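You operate a simulated robot arm through the tools that you are given. There is no shell and no other tool.

The job below is to be done with a simulated robot arm. You get a single attempt, and the scene is never put back.

## Task
When the dock shows FULL, swap its battery with the teal driver's flat one.
Fine: lay the flat one on the table while you wait; dock off at FULL, on again once the flat one is in; press the full one home till the driver's lamp lights; leave the other batteries.
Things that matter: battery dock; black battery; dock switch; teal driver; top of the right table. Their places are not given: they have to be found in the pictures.

The check looks at the end state, three seconds after you hand in, the way a careful person would. Anything else that was tipped, shoved, dropped, spilled or broken makes it a failure.

## Robot
A 6-joint arm with a two-finger gripper, fixed in place. Base frame: the origin is on the floor under the middle of its stand, x ahead of it, y to its left, z up; the work surface is at about z = 0.88. Readings come in m, rad, newtons and seconds.
With the tool pointing down near the work surface it reaches from about 0.14 to 0.68 m from the base axis. Its first joint turns from -1.152 to 1.152 rad. Payload 2.45 kg.
The tool frame sits at the grasp point between the pads (the TCP): z along the fingers, y along the line on which they close. The tips reach 0.03 m beyond it. The gripper opens to 0.106 m; its body begins 0.079 m behind the TCP.
Orientation is told as [roll, pitch, yaw] about the base's x, y, z axes, in that order, counted from this pose: with the fingers straight down and closing along the base's y, the tool's x points along the base's -x, its y along +y and its z along -z.

## Interface
- The arm moves only by the tool apply_moves. Its argument "series" is a list of rows, each a list of 7 numbers: the shift along the base's x, y, z in units of 50 mm (1.0 is 50 mm), then the turn, a rotation vector about the base's x, y, z in units of 8 degrees (1.0 is 8 degrees), then the opening, from 0 (shut) to 1 (fully open). In form: [[tx, ty, tz, ax, ay, az, claw], ...]. A call has 1 to 20 rows; each row shifts and turns the commanded pose from where the row before left it. A call with a number of a shift or a turn outside -1 to 1 is refused whole. Each row takes 0.2 s and may step no farther than 0.05 m and 0.15 rad from the row before; otherwise, or with a gripper value out of range, the whole call is refused. A pose out of reach is approached as far as the arm can. The call stops where the force on the tool passes 40 N (or 10 N more than at its start, if that is more) or the arm is blocked; 0.2 s more then pass. Each finger travels about 0.153 m/s and halts on what it meets, pressing with about 22 N; the grip force reading is that of the motor and also rises with nothing between the fingers. The clock runs only during rows and for 0.2 s after the last one: add rows that do not move to give the fingers time. The reply holds the time, the measured pose of the TCP, the force on the tool along the base axes, the opening and the grip force, in the units named above and with some noise, with the torque about the TCP (base axes, N m) and any sound that the robot's microphone picked up, and new pictures: "show" is both (left out), scene, wrist or none.
- Cameras (640 x 400 px; columns grow to the right, rows downward): "scene" is fixed at [0.0641, 0.4146, 1.4136]; the picture's right is [-0.70, -0.71, 0.00], its down [-0.35, 0.34, -0.88] and it looks along [0.63, -0.61, -0.48] (base axes); focal length 357 px, centre (320, 200). "wrist" rides on the gripper at [0.076, -0.002, -0.106] in the tool frame; the picture's right is [0.02, 1.00, 0.00], its down [-0.78, 0.02, -0.62] and it looks along [-0.62, 0.01, 0.78] (tool axes); focal length 247 px, centre (320, 200).
- pixel_to_xyz(camera, pixels): for up to 12 pixels [column, row] of the newest picture of that camera ("zoom" is the newest enlarged one), the place [x, y, z] in the base frame of the surface seen there, good to about 0.003 m. It takes no simulated time.
- enlarge(camera, box): a new picture of the part [left, top, right, bottom] of that camera's present view, enlarged. It takes no simulated time.
- close_job(): hands the job in; it is judged then, once.

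Leave the gripper open and the arm clear of the work at the hand-in unless told otherwise.

The tools are called after "Emit:" as name(argument=value, ...) on one line, values as JSON. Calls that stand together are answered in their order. apply_moves: Moves the arm, as the interface text tells. Its arguments: {"type":"object","properties":{"series":{"type":"array","items":{"type":"array","items":{"type":"number"}}},"show":{"type":"string","enum":["both","scene","wrist","none"]}},"required":["series"]} The other tools are called the same way: pixel_to_xyz (camera, pixels) gives the place of the surface under pixels of a picture; enlarge (camera, box) takes an enlarged picture of a part of a camera's view; close_job () hands the job in.

At the start:

```text
t: 0.0
position: [0.3464, 0.1398, 1.1867]
orientation: [0.001, 0.0, 0.0]
force: [0.2, -0.3, 0.3]
torque: [-0.02, 0.0, -0.02]
grip_width: 0.1061
finger_force: 0.2
```

scene: 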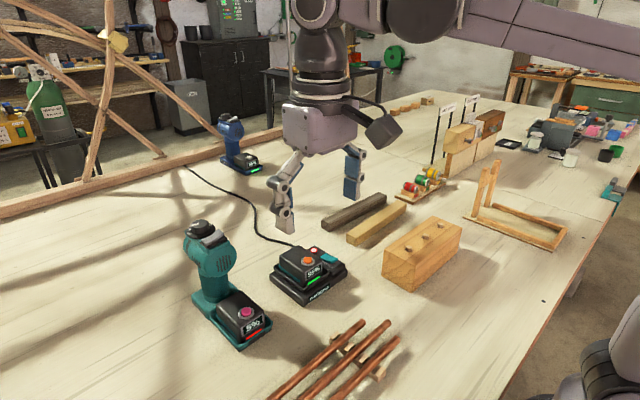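
wrist: 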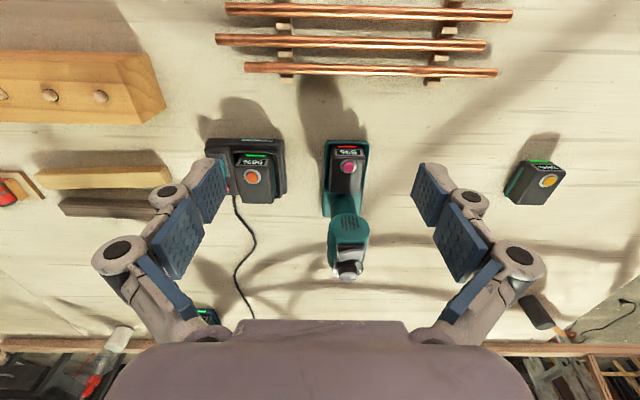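

I can see the dock near scene (308,275) and the teal driver near (225,285), with its battery at about (243,318). The wrist view shows another battery with a yellow knob at (540,180). I'll enlarge these areas before moving.

Emit:
enlarge(camera="scene", box=[255, 230, 365, 310])

Emit:
enlarge(camera="scene", box=[170, 210, 290, 360])

Emit:
enlarge(camera="wrist", box=[190, 120, 390, 290])

Emit:
pixel_to_xyz(camera="wrist", pixels=[[252, 177], [250, 160], [348, 168], [348, 150], [348, 228], [350, 270], [548, 182], [300, 200], [420, 260], [258, 140], [225, 175], [280, 175]])

Emit:
pixel_to_xyz(camera="scene", pixels=[[307, 261], [314, 249], [328, 259], [315, 273], [312, 283], [318, 295], [247, 312], [260, 330], [240, 345], [215, 262], [205, 228], [238, 295]])

```text
5.00 times, centred on (310, 270) of scene
```

zoom: 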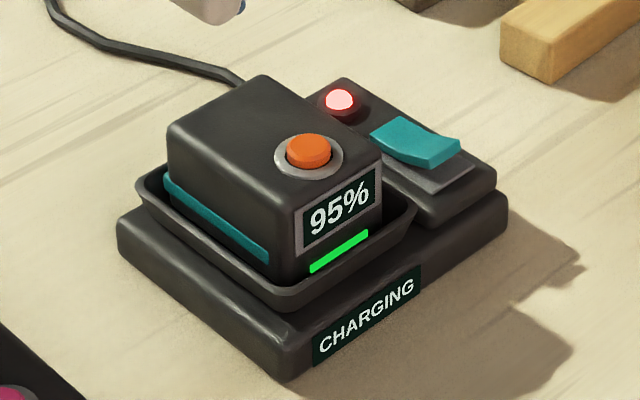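

```text
2.67 times, centred on (230, 285) of scene
```

zoom: 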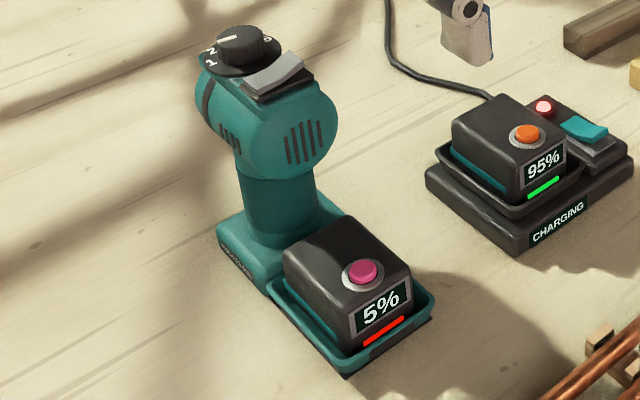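

```text
2.35 times, centred on (290, 205) of wrist
```

zoom: 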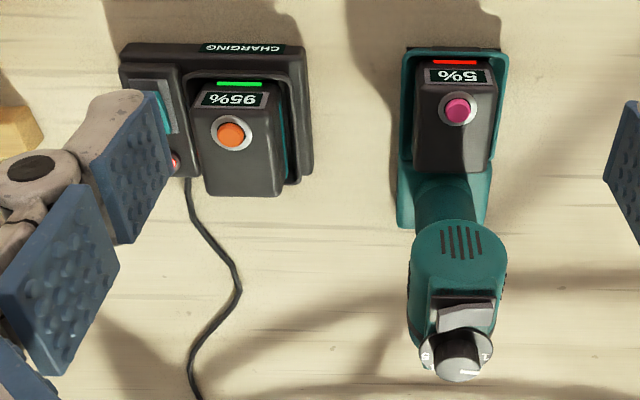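

```text
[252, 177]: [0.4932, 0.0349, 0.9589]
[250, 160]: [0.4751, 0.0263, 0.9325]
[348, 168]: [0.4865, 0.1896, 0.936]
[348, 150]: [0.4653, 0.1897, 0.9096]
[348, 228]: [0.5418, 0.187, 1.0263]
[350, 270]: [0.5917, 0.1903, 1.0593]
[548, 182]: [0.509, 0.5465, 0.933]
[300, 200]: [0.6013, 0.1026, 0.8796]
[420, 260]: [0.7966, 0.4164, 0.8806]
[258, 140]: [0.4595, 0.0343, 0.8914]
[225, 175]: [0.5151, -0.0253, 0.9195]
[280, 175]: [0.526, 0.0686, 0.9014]
```

```text
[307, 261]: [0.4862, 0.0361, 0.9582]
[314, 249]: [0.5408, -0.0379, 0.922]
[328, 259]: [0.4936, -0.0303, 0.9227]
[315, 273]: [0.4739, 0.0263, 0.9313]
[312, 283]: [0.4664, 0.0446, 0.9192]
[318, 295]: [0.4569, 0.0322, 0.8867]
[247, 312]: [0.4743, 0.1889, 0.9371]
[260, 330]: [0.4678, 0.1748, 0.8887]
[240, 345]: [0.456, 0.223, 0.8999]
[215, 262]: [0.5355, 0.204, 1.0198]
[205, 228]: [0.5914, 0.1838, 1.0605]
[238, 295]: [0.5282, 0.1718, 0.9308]
```

The dock reads 95% and CHARGING. Its switch is a teal rocker beside a red lamp. The teal driver's battery reads 5%. Next I'll measure corners in the zoomed wrist view and look at the other parts of the scene.

Emit:
pixel_to_xyz(camera="zoom", pixels=[[200, 118], [272, 115], [208, 190], [278, 190], [240, 165], [422, 92], [495, 90], [420, 165], [488, 168], [455, 150], [460, 110], [230, 132]])

Emit:
enlarge(camera="scene", box=[190, 280, 290, 360])

Emit:
enlarge(camera="scene", box=[160, 100, 320, 220])

Emit:
enlarge(camera="scene", box=[320, 80, 640, 280])

Emit:
enlarge(camera="wrist", box=[460, 120, 640, 240])

```text
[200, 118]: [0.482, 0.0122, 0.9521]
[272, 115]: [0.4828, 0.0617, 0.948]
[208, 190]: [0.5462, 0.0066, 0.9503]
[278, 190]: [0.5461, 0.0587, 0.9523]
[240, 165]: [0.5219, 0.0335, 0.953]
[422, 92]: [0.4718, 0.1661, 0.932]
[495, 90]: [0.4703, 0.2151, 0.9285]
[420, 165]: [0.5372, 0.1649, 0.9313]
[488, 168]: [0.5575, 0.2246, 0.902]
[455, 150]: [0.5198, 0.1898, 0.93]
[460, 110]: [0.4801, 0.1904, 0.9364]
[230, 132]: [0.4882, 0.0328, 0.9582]
```

```text
5.00 times, centred on (240, 320) of scene
```

zoom: 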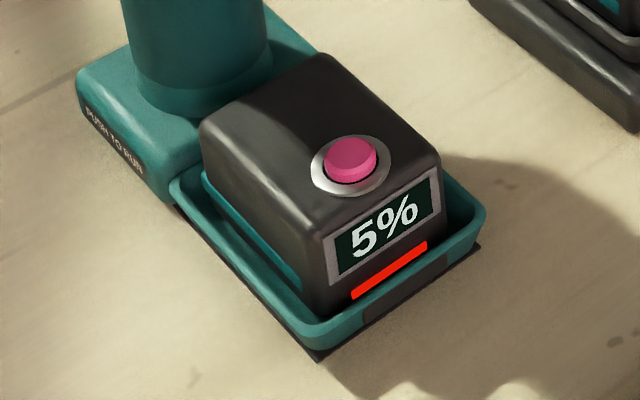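

```text
3.33 times, centred on (240, 160) of scene
```

zoom: 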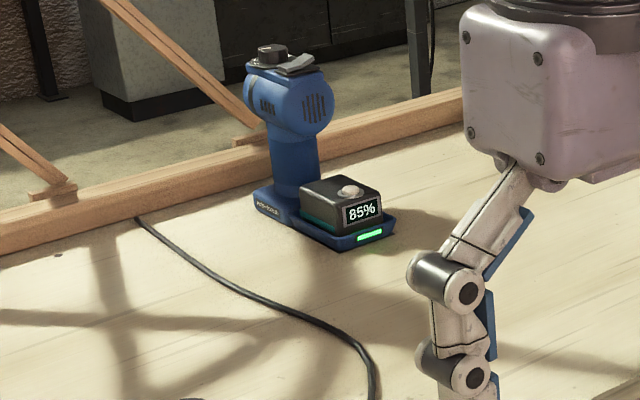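

```text
2.00 times, centred on (480, 180) of scene
```

zoom: 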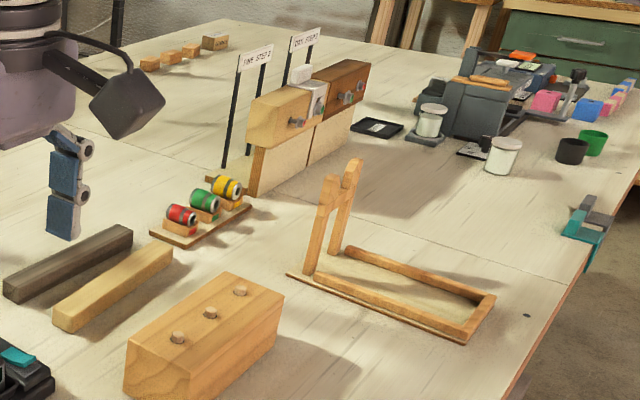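

```text
3.33 times, centred on (550, 180) of wrist
```

zoom: 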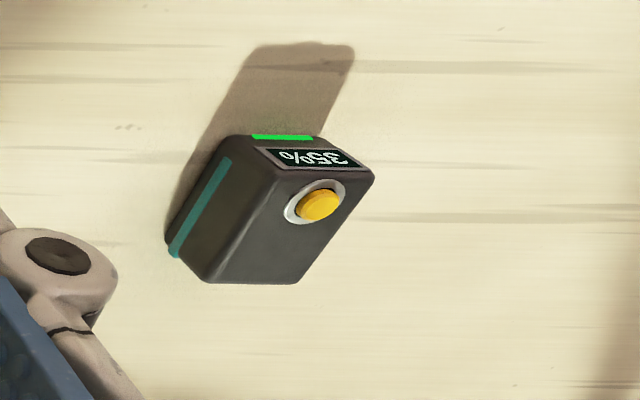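

The other batteries are a blue driver at 85% and a loose yellow-button one at 35%, and both must stay untouched. Before approaching I'll measure the teal driver's head overhang, the gripper body size, the table seam and the trays.

Emit:
pixel_to_xyz(camera="scene", pixels=[[285, 105], [355, 140], [318, 155], [288, 130], [352, 190], [283, 225], [380, 130], [560, 215], [607, 232], [500, 190], [430, 185], [590, 320]])

Emit:
pixel_to_xyz(camera="scene", pixels=[[226, 262], [232, 255], [222, 278], [200, 262], [190, 245], [222, 240], [213, 241], [200, 222], [194, 298], [220, 300], [222, 290], [232, 272]])

Emit:
enlarge(camera="scene", box=[260, 60, 420, 240])

Emit:
enlarge(camera="scene", box=[180, 215, 260, 275])

```text
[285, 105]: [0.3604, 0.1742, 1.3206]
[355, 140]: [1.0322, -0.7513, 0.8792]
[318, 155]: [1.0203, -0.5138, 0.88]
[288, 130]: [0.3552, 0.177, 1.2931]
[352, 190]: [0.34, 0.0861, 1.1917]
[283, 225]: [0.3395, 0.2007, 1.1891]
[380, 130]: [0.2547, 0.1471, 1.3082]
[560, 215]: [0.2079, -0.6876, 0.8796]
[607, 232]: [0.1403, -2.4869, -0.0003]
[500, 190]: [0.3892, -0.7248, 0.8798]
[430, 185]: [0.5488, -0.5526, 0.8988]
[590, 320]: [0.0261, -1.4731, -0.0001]
```

```text
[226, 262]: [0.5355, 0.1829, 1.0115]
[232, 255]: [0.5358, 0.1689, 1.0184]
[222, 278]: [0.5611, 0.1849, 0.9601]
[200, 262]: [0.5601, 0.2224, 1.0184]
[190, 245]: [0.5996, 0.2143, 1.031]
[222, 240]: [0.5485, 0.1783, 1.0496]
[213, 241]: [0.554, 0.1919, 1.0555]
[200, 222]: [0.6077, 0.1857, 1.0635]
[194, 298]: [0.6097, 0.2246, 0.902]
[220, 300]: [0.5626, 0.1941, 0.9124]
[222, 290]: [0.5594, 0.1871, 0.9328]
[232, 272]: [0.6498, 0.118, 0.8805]
```

```text
2.22 times, centred on (340, 150) of scene
```

zoom: 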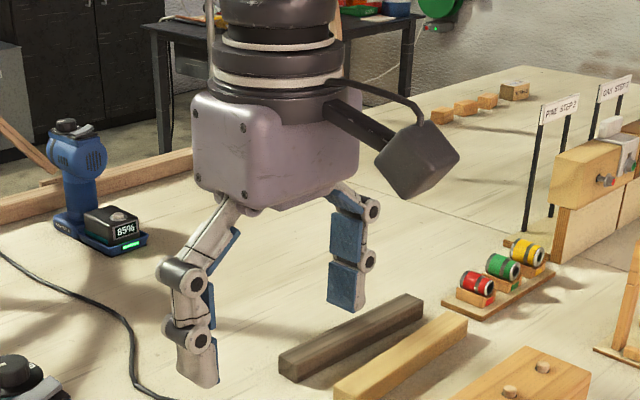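

```text
6.67 times, centred on (220, 245) of scene
```

zoom: 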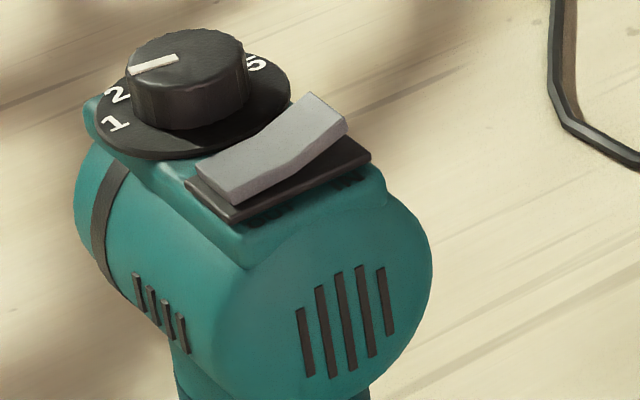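

The teal driver's head overhangs its battery: its front face is at x≈0.535, z≈0.98–1.06. The battery is centred at about (0.51, 0.19) with its top at z≈0.931. I'll move above and in front of it, tilting the gripper back about 16° so the palm clears the head, with the claw partly open.

Emit:
apply_moves(series=[[0.5, 0.25, -0.4, 0, -0.5, 0, 1], [0.5, 0.25, -0.4, 0, -0.5, 0, 0.9], [0.5, 0.25, -0.4, 0, -0.5, 0, 0.8], [0.5, 0.25, -0.4, 0, -0.5, 0, 0.78]], show="both")

```text
t: 1.0
position: [0.4464, 0.1894, 1.1057]
orientation: [-0.001, -0.282, 0.0]
force: [0.6, -0.9, 0.2]
torque: [-0.04, 0.06, 0.0]
grip_width: 0.0826
finger_force: 0.0
```

scene: 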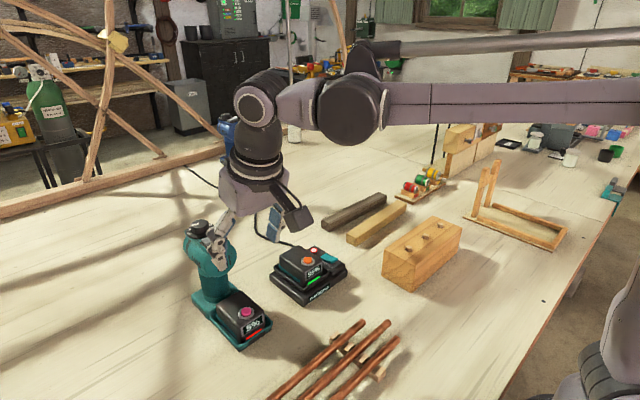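
wrist: 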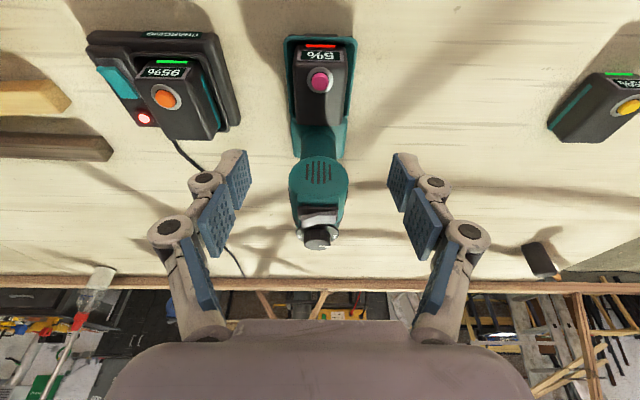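

The gripper is lined up in y with the teal driver, whose battery shows at wrist (320,85). I'll enlarge the driver tray and dock for finer measurements.

Emit:
enlarge(camera="wrist", box=[270, 20, 370, 180])

Emit:
pixel_to_xyz(camera="wrist", pixels=[[298, 70], [340, 70], [300, 120], [342, 120], [320, 105], [285, 50], [353, 50], [320, 38], [320, 160], [305, 180], [352, 90], [288, 90]])

Emit:
enlarge(camera="wrist", box=[80, 20, 250, 150])

Emit:
pixel_to_xyz(camera="zoom", pixels=[[60, 180], [120, 260], [95, 220], [200, 370], [170, 330], [250, 230], [440, 200], [300, 400], [420, 390], [240, 150], [400, 140], [320, 310]])

```text
2.50 times, centred on (320, 100) of wrist
```

zoom: 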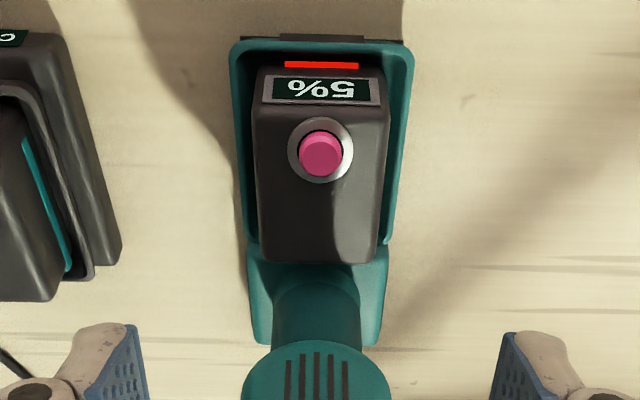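

```text
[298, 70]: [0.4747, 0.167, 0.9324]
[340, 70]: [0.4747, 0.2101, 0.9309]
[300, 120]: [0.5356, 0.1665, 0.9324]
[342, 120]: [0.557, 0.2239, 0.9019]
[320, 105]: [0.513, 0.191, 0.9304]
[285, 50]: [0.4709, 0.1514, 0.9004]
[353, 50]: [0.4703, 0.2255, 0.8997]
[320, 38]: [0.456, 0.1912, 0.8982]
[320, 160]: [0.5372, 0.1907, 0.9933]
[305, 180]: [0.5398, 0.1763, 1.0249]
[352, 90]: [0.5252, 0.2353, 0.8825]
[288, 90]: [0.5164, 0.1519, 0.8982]
```

```text
3.08 times, centred on (165, 85) of wrist
```

zoom: 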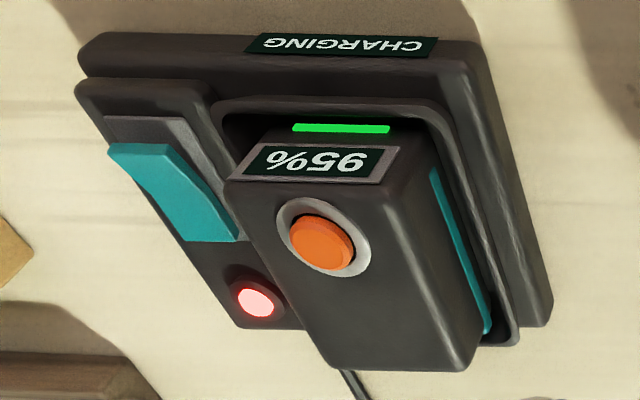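

```text
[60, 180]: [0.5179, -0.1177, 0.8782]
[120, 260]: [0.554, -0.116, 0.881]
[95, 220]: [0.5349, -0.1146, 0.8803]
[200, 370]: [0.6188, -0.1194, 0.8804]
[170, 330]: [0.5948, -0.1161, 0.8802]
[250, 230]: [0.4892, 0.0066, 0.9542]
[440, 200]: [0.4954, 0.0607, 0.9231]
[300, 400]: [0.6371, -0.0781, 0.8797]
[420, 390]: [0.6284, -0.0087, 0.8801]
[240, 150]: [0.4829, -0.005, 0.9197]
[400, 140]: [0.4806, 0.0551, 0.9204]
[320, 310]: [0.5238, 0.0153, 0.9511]
```

I want exact switch coordinates too: the rocker is at zoom (110–240,145–240), with its near end looking raised, and the red lamp is at (255,300).

Emit:
pixel_to_xyz(camera="zoom", pixels=[[125, 155], [165, 155], [140, 150], [175, 200], [160, 185], [200, 190], [215, 230], [195, 235], [230, 235], [255, 300], [150, 125], [190, 135]])

Emit:
enlarge(camera="scene", box=[295, 235, 351, 270])

Emit:
pixel_to_xyz(camera="zoom", pixels=[[300, 200], [330, 210], [360, 230], [400, 250], [350, 280], [320, 245], [430, 240], [270, 190], [220, 150], [420, 270], [380, 270], [340, 200]])

```text
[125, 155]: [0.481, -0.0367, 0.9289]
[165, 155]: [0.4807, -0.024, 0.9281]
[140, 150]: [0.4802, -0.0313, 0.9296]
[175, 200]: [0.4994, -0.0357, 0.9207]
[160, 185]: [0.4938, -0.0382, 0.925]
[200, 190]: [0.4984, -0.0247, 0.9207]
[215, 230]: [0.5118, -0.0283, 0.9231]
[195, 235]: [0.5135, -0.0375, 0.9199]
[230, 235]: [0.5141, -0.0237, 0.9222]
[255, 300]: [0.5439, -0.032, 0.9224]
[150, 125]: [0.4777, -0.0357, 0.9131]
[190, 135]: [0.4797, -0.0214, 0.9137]
```

```text
11.43 times, centred on (323, 252) of scene
```

zoom: 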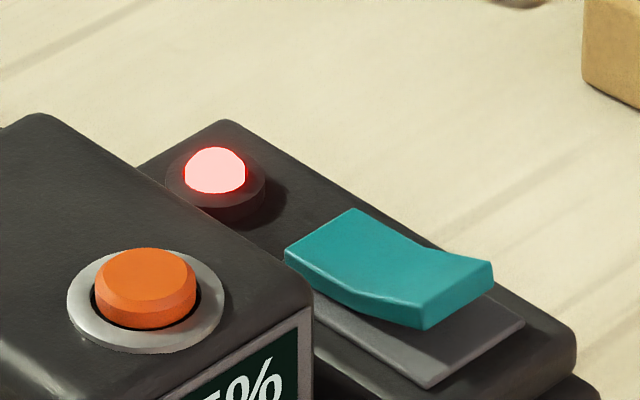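

```text
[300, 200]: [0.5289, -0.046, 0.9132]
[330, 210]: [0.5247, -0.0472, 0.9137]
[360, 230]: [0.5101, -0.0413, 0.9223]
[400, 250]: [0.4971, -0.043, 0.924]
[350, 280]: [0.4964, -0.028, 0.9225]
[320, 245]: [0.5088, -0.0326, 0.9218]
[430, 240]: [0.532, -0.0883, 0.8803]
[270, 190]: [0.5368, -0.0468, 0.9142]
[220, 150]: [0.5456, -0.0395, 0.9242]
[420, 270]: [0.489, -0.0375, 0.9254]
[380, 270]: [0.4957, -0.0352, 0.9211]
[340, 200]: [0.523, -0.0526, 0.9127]
```

The rocker's near end (x≈0.483, y≈-0.032, z≈0.929) is raised, so pressing it will switch the dock off. I'm now moving over the flat battery to x≈0.505 and coming partway down in front of the head.

Emit:
apply_moves(series=[[0.586, 0, 0, 0, 0, 0, 0.78], [0.586, 0, 0, 0, 0, 0, 0.78], [0, 0, -0.7, 0, 0, 0, 0.78], [0, 0, -0.7, 0, 0, 0, 0.78], [0, 0, -0.7, 0, 0, 0, 0.78], [0, 0, -0.6, 0, 0, 0, 0.78]], show="both")

```text
t: 2.4
position: [0.5045, 0.1888, 0.9719]
orientation: [0.0, -0.279, 0.001]
force: [-0.7, 0.6, -1.1]
torque: [0.0, -0.01, 0.0]
grip_width: 0.0827
finger_force: 0.1
```

scene: 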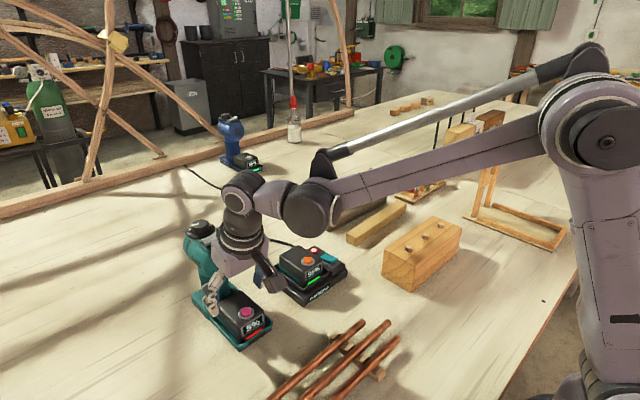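
wrist: 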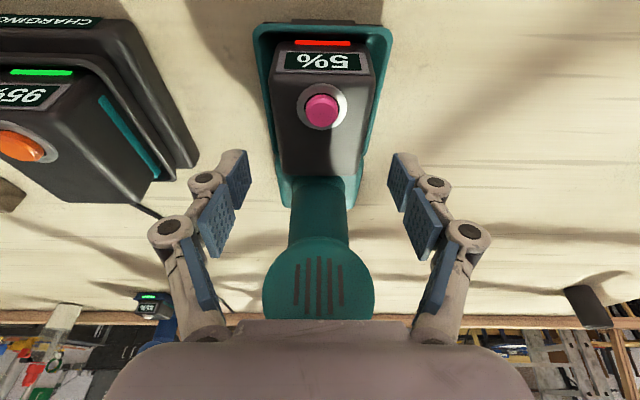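

The fingers straddle the flat battery. Before the final descent I'll check where the battery's back edge and the tray lie relative to the fingers.

Emit:
pixel_to_xyz(camera="wrist", pixels=[[320, 144], [320, 160], [320, 172], [285, 140], [358, 140], [282, 172], [355, 172], [272, 140], [368, 140], [320, 72], [320, 200], [320, 260]])

Emit:
enlarge(camera="scene", box=[180, 230, 290, 350])

```text
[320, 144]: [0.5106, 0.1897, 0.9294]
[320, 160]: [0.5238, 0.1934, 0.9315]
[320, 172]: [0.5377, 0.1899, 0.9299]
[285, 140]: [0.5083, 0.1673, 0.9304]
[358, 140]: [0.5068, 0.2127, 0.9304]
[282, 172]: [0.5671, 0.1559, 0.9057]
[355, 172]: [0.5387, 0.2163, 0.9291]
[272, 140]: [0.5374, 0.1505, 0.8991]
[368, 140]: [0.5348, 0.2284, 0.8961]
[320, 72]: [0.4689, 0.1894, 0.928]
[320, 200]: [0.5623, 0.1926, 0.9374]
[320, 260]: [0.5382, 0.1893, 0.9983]
```

```text
3.33 times, centred on (235, 290) of scene
```

zoom: 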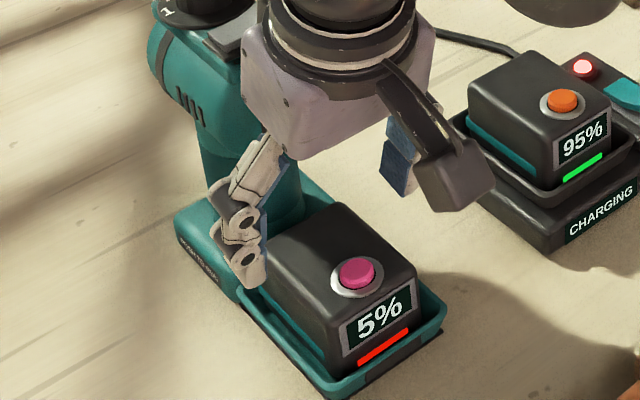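

The battery spans x≈0.470–0.547, y≈0.163–0.216, with its centre at about (0.508, 0.190), and the tray rim is at z≈0.90. I'll descend so the tips reach z≈0.91 and then close on it.

Emit:
apply_moves(series=[[0, 0.02, -0.33, 0, 0, 0, 0.78], [0, 0, -0.33, 0, 0, 0, 0.78], [0, 0, 0, 0, 0, 0, 0.4], [0, 0, 0, 0, 0, 0, 0.3], [0, 0, 0, 0, 0, 0, 0.3]], show="both")

```text
t: 3.6
position: [0.5041, 0.1898, 0.9391]
orientation: [-0.002, -0.278, 0.001]
force: [-2.4, -6.0, 9.5]
torque: [-0.33, 0.07, 0.02]
grip_width: 0.0576
finger_force: 22.1
```

scene: 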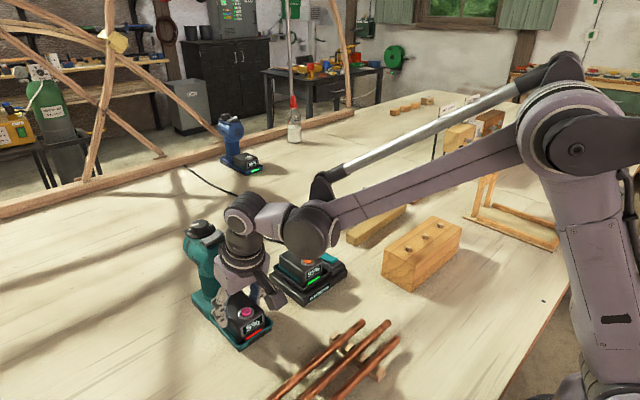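
wrist: 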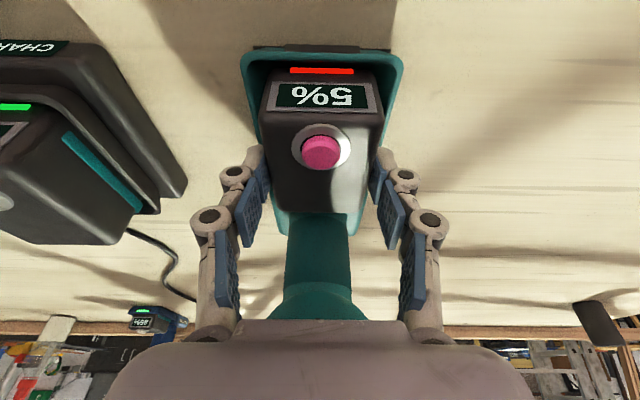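

The grip holds at 0.0576 m with 22 N. I'll lift slowly and watch the force and whether the driver stays down.

Emit:
apply_moves(series=[[0, 0, 0.06, 0, 0, 0, 0.3], [0, 0, 0.06, 0, 0, 0, 0.3], [0, 0, 0.06, 0, 0, 0, 0.3], [0, 0, 0.06, 0, 0, 0, 0.3]], show="both")

```text
t: 4.6
position: [0.5041, 0.19, 0.9501]
orientation: [0.001, -0.279, 0.001]
force: [0.6, -1.0, -9.7]
torque: [0.01, 0.54, 0.0]
grip_width: 0.0577
finger_force: 22.4
```

scene: 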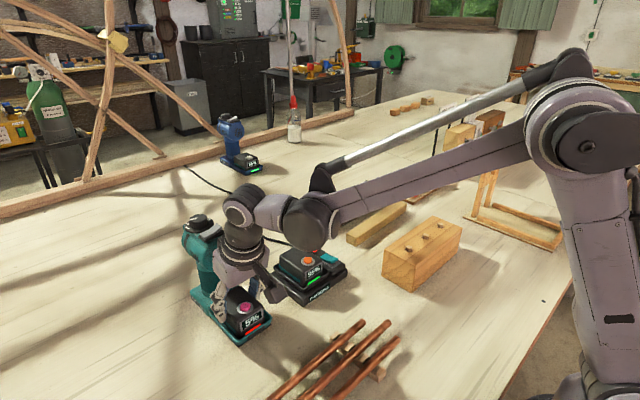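
wrist: 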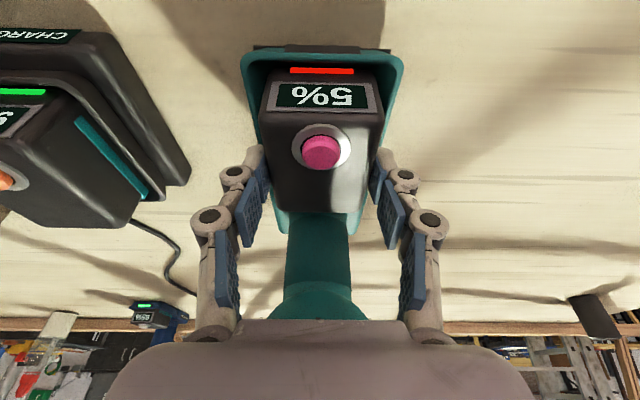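

The tray and battery look unchanged relative to each other, and the tool feels about 10 N downward. The whole driver may be coming up with the battery, so I'm checking closely.

Emit:
enlarge(camera="scene", box=[170, 270, 290, 360])

Emit:
enlarge(camera="wrist", box=[230, 30, 420, 240])

Emit:
pixel_to_xyz(camera="scene", pixels=[[240, 345], [192, 298], [243, 302], [205, 228], [268, 325], [238, 340]])

```text
4.44 times, centred on (230, 315) of scene
```

zoom: 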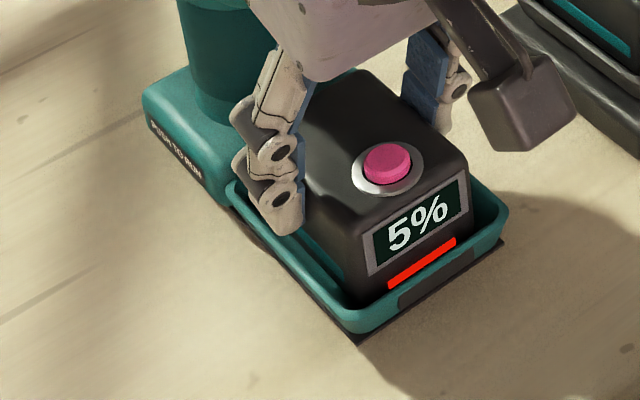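

```text
1.90 times, centred on (325, 135) of wrist
```

zoom: 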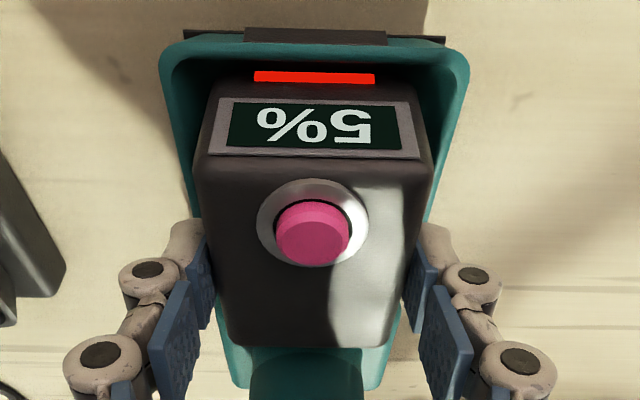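

```text
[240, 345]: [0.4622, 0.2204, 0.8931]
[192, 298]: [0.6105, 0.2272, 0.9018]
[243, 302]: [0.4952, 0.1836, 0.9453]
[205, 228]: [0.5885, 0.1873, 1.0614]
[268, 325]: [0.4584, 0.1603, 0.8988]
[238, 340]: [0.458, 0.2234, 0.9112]
```

The tray rim has risen about 1 cm, so the battery is latched and the driver was lifting with it. The coloured button on the battery is probably the latch release. I'll lower the driver back to exactly where it stood, then release.

Emit:
apply_moves(series=[[0, 0, -0.06, 0, 0, 0, 0.3], [0, 0, -0.06, 0, 0, 0, 0.3], [0, 0, -0.06, 0, 0, 0, 0.3], [0, 0, -0.04, 0, 0, 0, 0.3], [0, 0, 0, 0, 0, 0, 0.3]], show="wrist")

```text
t: 5.8
position: [0.5041, 0.1894, 0.9394]
orientation: [0.001, -0.278, 0.0]
force: [-2.8, 0.6, -8.1]
torque: [0.02, 0.34, 0.06]
grip_width: 0.0577
finger_force: 21.6
```

wrist: 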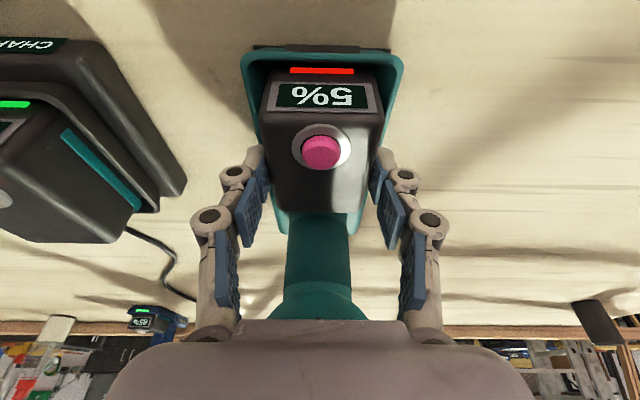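

Force is still -8 N, so the driver isn't fully resting yet. I'll lower a little more in small steps.

Emit:
apply_moves(series=[[0, 0, -0.03, 0, 0, 0, 0.3], [0, 0, -0.02, 0, 0, 0, 0.3], [0, 0, 0, 0, 0, 0, 0.3]], show="none")

```text
t: 6.6
position: [0.5041, 0.1904, 0.9372]
orientation: [-0.001, -0.281, 0.0]
force: [-1.3, 0.7, 16.3]
torque: [0.01, -0.13, 0.0]
grip_width: 0.0579
finger_force: 22.0
```

It's resting now (+16 N up). I'm opening the fingers and raising clear to inspect.

Emit:
apply_moves(series=[[0, 0, 0.03, 0, 0, 0, 0.5], [0, 0, 0, 0, 0, 0, 0.78], [0, 0, 0.3, 0, 0, 0, 0.78], [-0.1, 0, 0.7, 0, 0, 0, 0.78], [-0.1, 0, 0.7, 0, 0, 0, 0.6]], show="both")

```text
t: 7.8
position: [0.4954, 0.1902, 1.0232]
orientation: [-0.001, -0.28, 0.001]
force: [-0.4, -0.9, 0.3]
torque: [0.05, -0.01, 0.0]
grip_width: 0.0638
finger_force: 0.1
```

scene: 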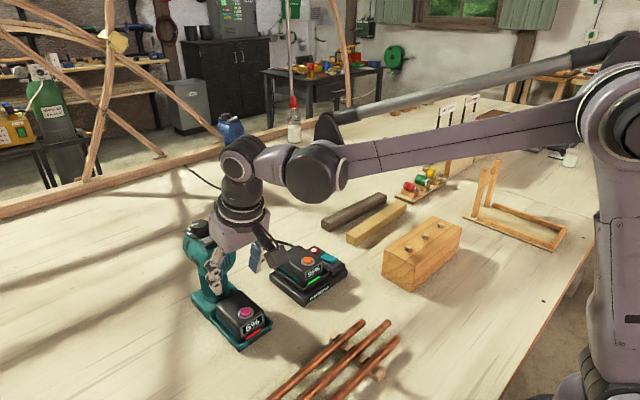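
wrist: 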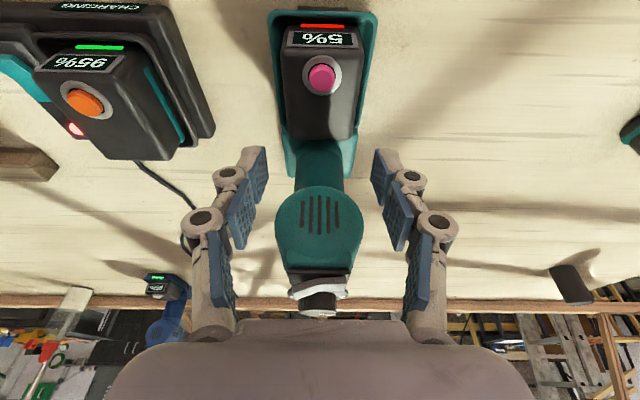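

The driver is back in place. Now I'll measure the pink button precisely.

Emit:
pixel_to_xyz(camera="wrist", pixels=[[321, 78], [315, 78], [327, 78], [321, 72], [321, 84], [320, 100], [85, 101], [85, 95]])

Emit:
enlarge(camera="wrist", box=[270, 0, 380, 150])

Emit:
enlarge(camera="scene", box=[255, 230, 365, 310])

```text
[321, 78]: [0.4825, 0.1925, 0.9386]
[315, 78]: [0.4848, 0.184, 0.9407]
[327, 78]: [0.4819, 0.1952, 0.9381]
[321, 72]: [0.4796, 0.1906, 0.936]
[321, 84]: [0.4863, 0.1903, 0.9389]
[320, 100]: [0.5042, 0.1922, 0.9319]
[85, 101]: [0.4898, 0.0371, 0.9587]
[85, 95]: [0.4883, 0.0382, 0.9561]
```

```text
2.67 times, centred on (325, 75) of wrist
```

zoom: 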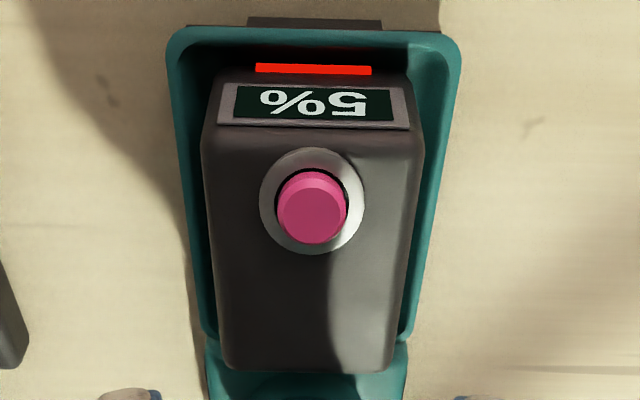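

```text
5.00 times, centred on (310, 270) of scene
```

zoom: 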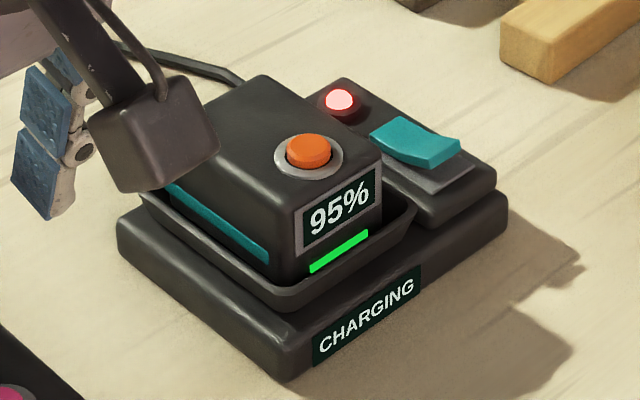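

The pink button's centre is at (0.484, 0.190) with its top at z≈0.939. I'm closing the fingers, reducing the tilt to 8°, and positioning about 15 mm above the button.

Emit:
apply_moves(series=[[-0.31, 0, 0, 0, 1, 0, 0.2], [0, 0, -0.4, 0, 0, 0, 0], [0, 0, -0.36, 0, 0, 0, 0], [0, 0, 0, 0, 0, 0, 0]], show="both")

```text
t: 8.8
position: [0.478, 0.189, 0.9851]
orientation: [-0.001, -0.14, 0.0]
force: [-1.2, -0.1, -0.3]
torque: [-0.04, -0.02, 0.03]
grip_width: 0.0002
finger_force: 22.0
```

scene: 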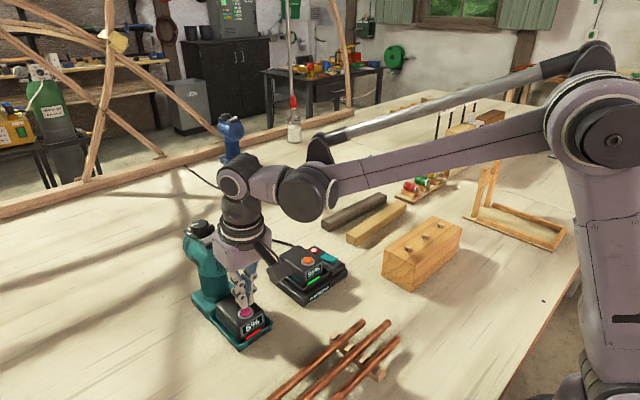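
wrist: 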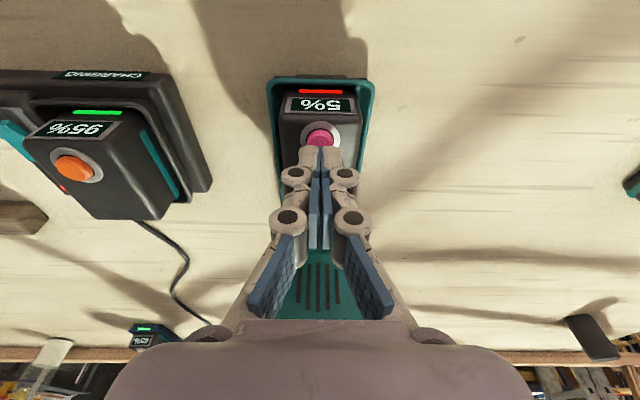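

The closed tips are above the pink button. I'm pressing down in small steps and watching force and sound.

Emit:
apply_moves(series=[[0.03, 0.01, -0.2, 0, 0, 0, 0], [0, 0, -0.06, 0, 0, 0, 0], [0, 0, -0.06, 0, 0, 0, 0], [0, 0, -0.06, 0, 0, 0, 0]], show="wrist")

```text
t: 9.8
position: [0.4803, 0.1897, 0.9668]
orientation: [-0.001, -0.14, -0.001]
force: [0.9, -1.1, 0.9]
torque: [-0.03, -0.01, -0.01]
grip_width: 0.0001
finger_force: 22.2
```

wrist: 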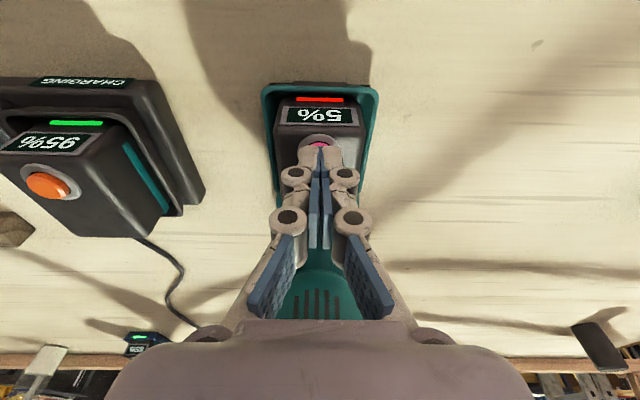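

Emit:
apply_moves(series=[[0, 0, -0.04, 0, 0, 0, 0], [0, 0, -0.04, 0, 0, 0, 0], [0, 0, 0, 0, 0, 0, 0]], show="wrist")

```text
t: 10.6
position: [0.4817, 0.1901, 0.9634]
orientation: [-0.001, -0.141, 0.001]
force: [-2.1, -1.1, 3.5]
torque: [0.01, 0.05, 0.03]
grip_width: 0.0061
finger_force: 21.7
heard: click
```

wrist: 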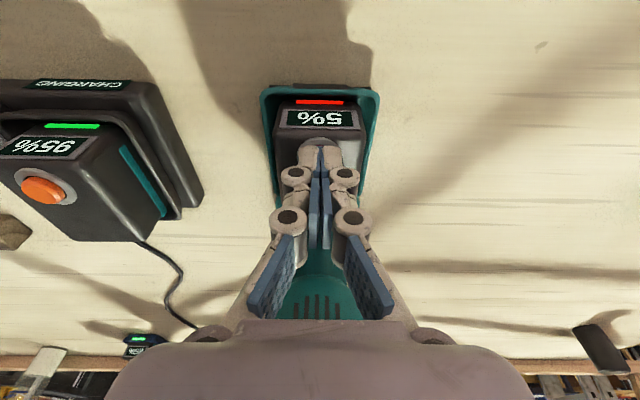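

I heard a click with about 3.5 N, so the latch seems to have released. I'll lift off and see whether the battery has popped up.

Emit:
apply_moves(series=[[0, 0, 0.3, 0, 0, 0, 0], [0, 0, 0.7, 0, -0.5, 0, 0.4], [0, 0, 0.3, 0, -0.5, 0, 0.78], [0, 0, 0, 0, 0, 0, 0.78]], show="both")

Emit:
enlarge(camera="wrist", box=[260, 0, 380, 150])

Emit:
enlarge(camera="scene", box=[170, 270, 370, 360])

```text
t: 11.6
position: [0.4802, 0.1917, 1.0285]
orientation: [0.001, -0.283, 0.001]
force: [-0.3, 0.2, 0.6]
torque: [0.0, 0.0, 0.03]
grip_width: 0.0826
finger_force: 0.0
```

scene: 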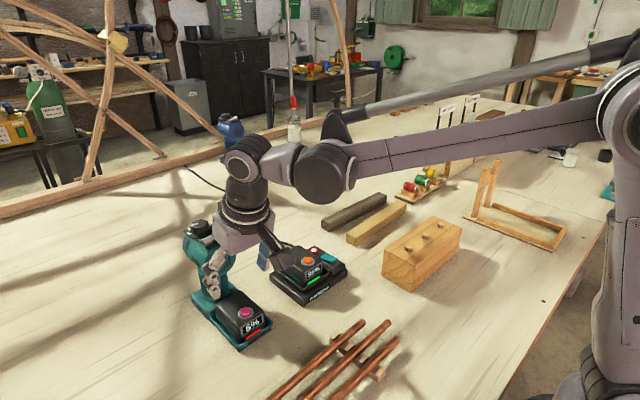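
wrist: 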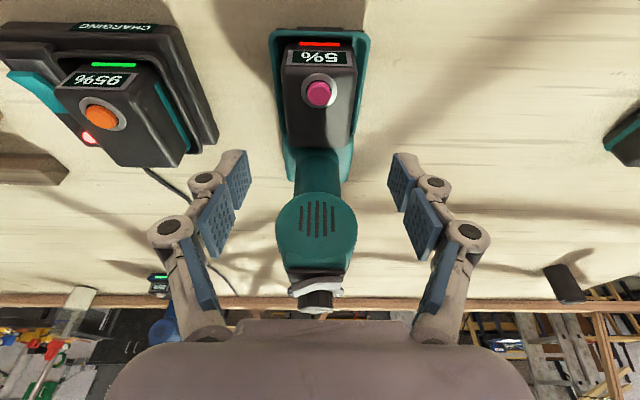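

```text
2.67 times, centred on (320, 75) of wrist
```

zoom: 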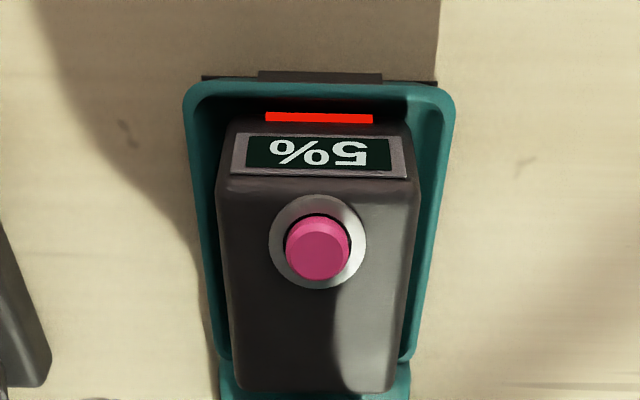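

```text
3.20 times, centred on (270, 315) of scene
```

zoom: 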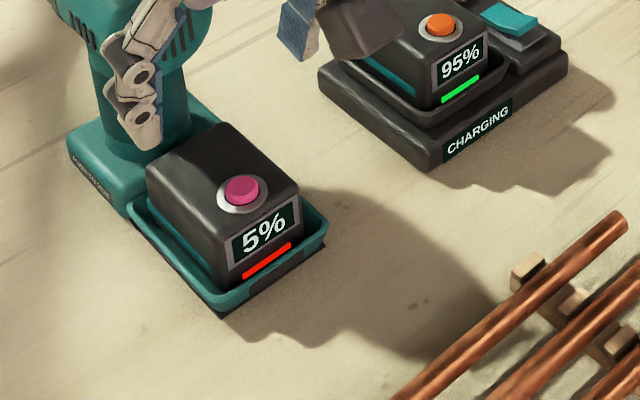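

The battery top looks about the same, with only the click as evidence. I'll check its height quickly before gripping again.

Emit:
pixel_to_xyz(camera="wrist", pixels=[[319, 125], [300, 120], [345, 120], [319, 92], [278, 100], [362, 60]])

```text
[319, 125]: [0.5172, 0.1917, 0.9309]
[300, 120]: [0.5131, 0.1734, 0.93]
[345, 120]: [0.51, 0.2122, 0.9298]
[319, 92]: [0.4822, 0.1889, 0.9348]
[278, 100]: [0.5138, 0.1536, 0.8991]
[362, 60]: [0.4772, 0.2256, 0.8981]
```

Now I'll go back to the same grasp pose and try lifting gently again.

Emit:
apply_moves(series=[[0.5, -0.02, 0, 0, 0, 0, 0.78], [0, 0, -0.6, 0, 0, 0, 0.78], [0, 0, -0.6, 0, 0, 0, 0.78], [0, 0, -0.58, 0, 0, 0, 0.78], [0, 0, 0, 0, 0, 0, 0.4], [0, 0, 0, 0, 0, 0, 0.3], [0, 0, 0, 0, 0, 0, 0.3]], show="none")

Emit:
apply_moves(series=[[0, 0, 0.06, 0, 0, 0, 0.3], [0, 0, 0.06, 0, 0, 0, 0.3], [0, 0, 0.06, 0, 0, 0, 0.3]], show="both")

```text
t: 13.2
position: [0.5078, 0.1911, 0.9388]
orientation: [-0.001, -0.279, 0.0]
force: [-2.7, -0.6, 10.0]
torque: [0.16, -0.12, 0.02]
grip_width: 0.0579
finger_force: 21.8
```

```text
t: 14.0
position: [0.5053, 0.1895, 0.9482]
orientation: [0.0, -0.28, 0.0]
force: [-1.0, -0.6, -2.8]
torque: [-0.03, -0.02, 0.0]
grip_width: 0.0575
finger_force: 21.6
```

scene: 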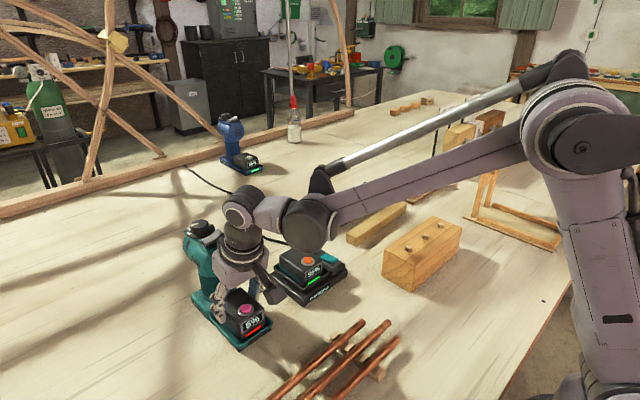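
wrist: 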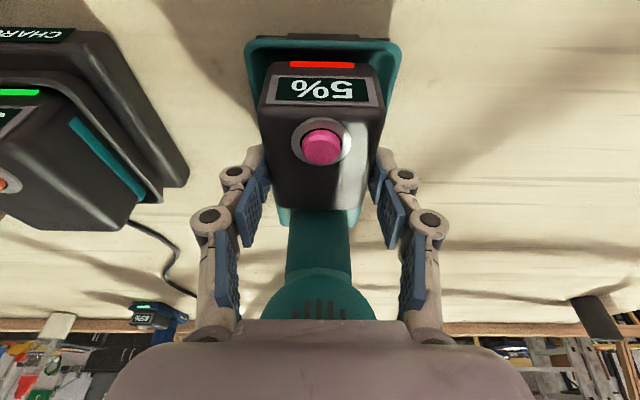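

The battery is now coming free, with only 2.8 N of weight and the tray staying down. I'll raise it just enough to clear the rim, slide it back toward the robot from under the head, then raise further.

Emit:
apply_moves(series=[[0, 0, 0.15, 0, 0, 0, 0.3], [0, 0, 0.15, 0, 0, 0, 0.3], [0, 0, 0.12, 0, 0, 0, 0.3]], show="scene")

Emit:
enlarge(camera="scene", box=[170, 220, 290, 360])

```text
t: 14.8
position: [0.5048, 0.1889, 0.9681]
orientation: [0.0, -0.28, -0.001]
force: [-0.8, -0.8, -3.6]
torque: [-0.04, -0.02, 0.0]
grip_width: 0.0572
finger_force: 22.0
```

scene: 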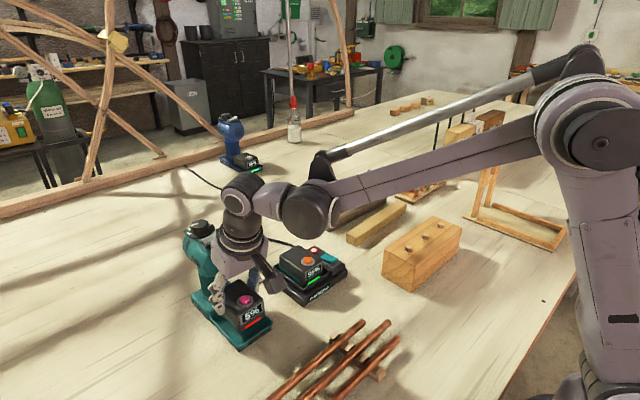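

```text
2.86 times, centred on (230, 290) of scene
```

zoom: 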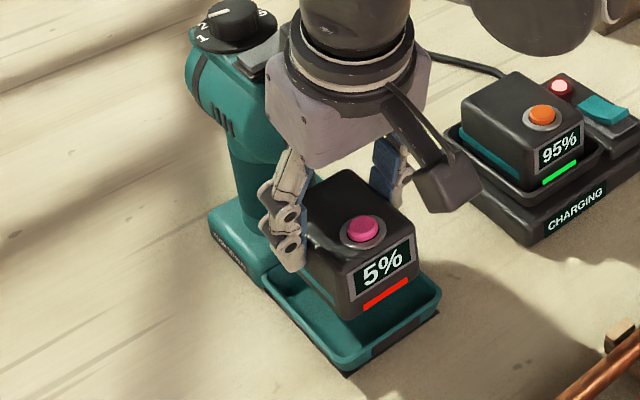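

The battery has cleared the tray by about 1.4 cm. I'll slide it toward the robot by 6 cm, then raise it.

Emit:
apply_moves(series=[[-0.2, 0, 0.06, 0, 0, 0, 0.3], [-0.4, 0, 0, 0, 0, 0, 0.3], [-0.4, 0, 0.1, 0, 0, 0, 0.3], [-0.2, 0, 0.5, 0, 0, 0, 0.3], [0, 0, 0.6, 0, 0, 0, 0.3]], show="both")

```text
t: 16.0
position: [0.4457, 0.1891, 1.0318]
orientation: [0.001, -0.279, 0.001]
force: [0.8, -0.5, -3.1]
torque: [-0.01, 0.0, 0.0]
grip_width: 0.0574
finger_force: 22.3
```

scene: 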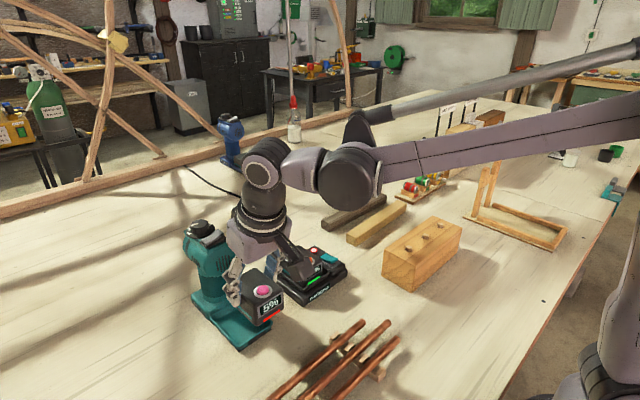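
wrist: 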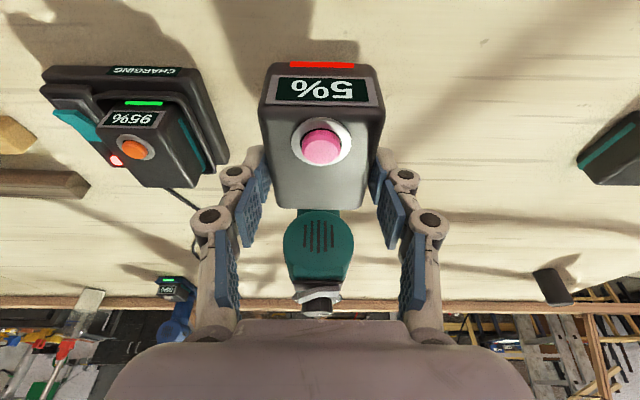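

The flat battery is free and held level. I'll carry it to open table left of the driver, around (0.47, 0.32), and lower it close to the surface.

Emit:
apply_moves(series=[[0, 0.7, 0, 0, 0, 0, 0.3], [0, 0.7, 0, 0, 0, 0, 0.3], [0, 0.7, 0, 0, 0, 0, 0.3], [0.5, 0.52, 0, 0, 0, 0, 0.3], [0, 0, -0.6, 0, 0, 0, 0.3], [0, 0, -0.6, 0, 0, 0, 0.3], [0, 0, -0.5, 0, 0, 0, 0.3], [0, 0, 0, 0, 0, 0, 0.3]], show="both")

```text
t: 17.8
position: [0.4697, 0.3205, 0.947]
orientation: [-0.002, -0.28, 0.001]
force: [-0.5, 0.3, -3.4]
torque: [0.0, 0.01, 0.0]
grip_width: 0.0576
finger_force: 21.9
```

scene: 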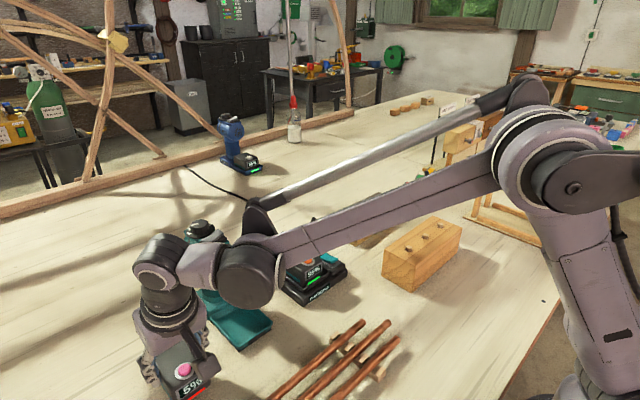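
wrist: 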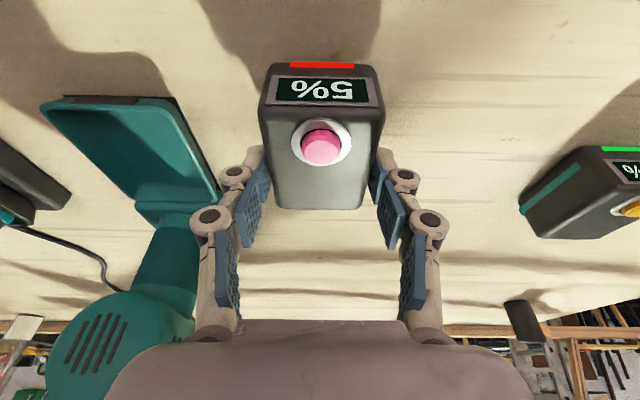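

The area is clear. I'm lowering in 2–3 mm steps until contact.

Emit:
apply_moves(series=[[0, 0, -0.08, 0, 0, 0, 0.3], [0, 0, -0.08, 0, 0, 0, 0.3], [0, 0, -0.04, 0, 0, 0, 0.3], [0, 0, 0, 0, 0, 0, 0.3]], show="none")

```text
t: 18.8
position: [0.4707, 0.3203, 0.9371]
orientation: [0.001, -0.279, 0.0]
force: [0.4, 0.8, -4.1]
torque: [0.0, -0.04, 0.0]
grip_width: 0.0576
finger_force: 21.8
```

Emit:
apply_moves(series=[[0, 0, -0.04, 0, 0, 0, 0.3], [0, 0, -0.02, 0, 0, 0, 0.3], [0, 0, 0, 0, 0, 0, 0.3]], show="none")

```text
t: 19.6
position: [0.4696, 0.3202, 0.934]
orientation: [0.0, -0.28, 0.0]
force: [0.3, -0.5, 0.3]
torque: [0.08, -0.03, 0.01]
grip_width: 0.0578
finger_force: 22.1
```

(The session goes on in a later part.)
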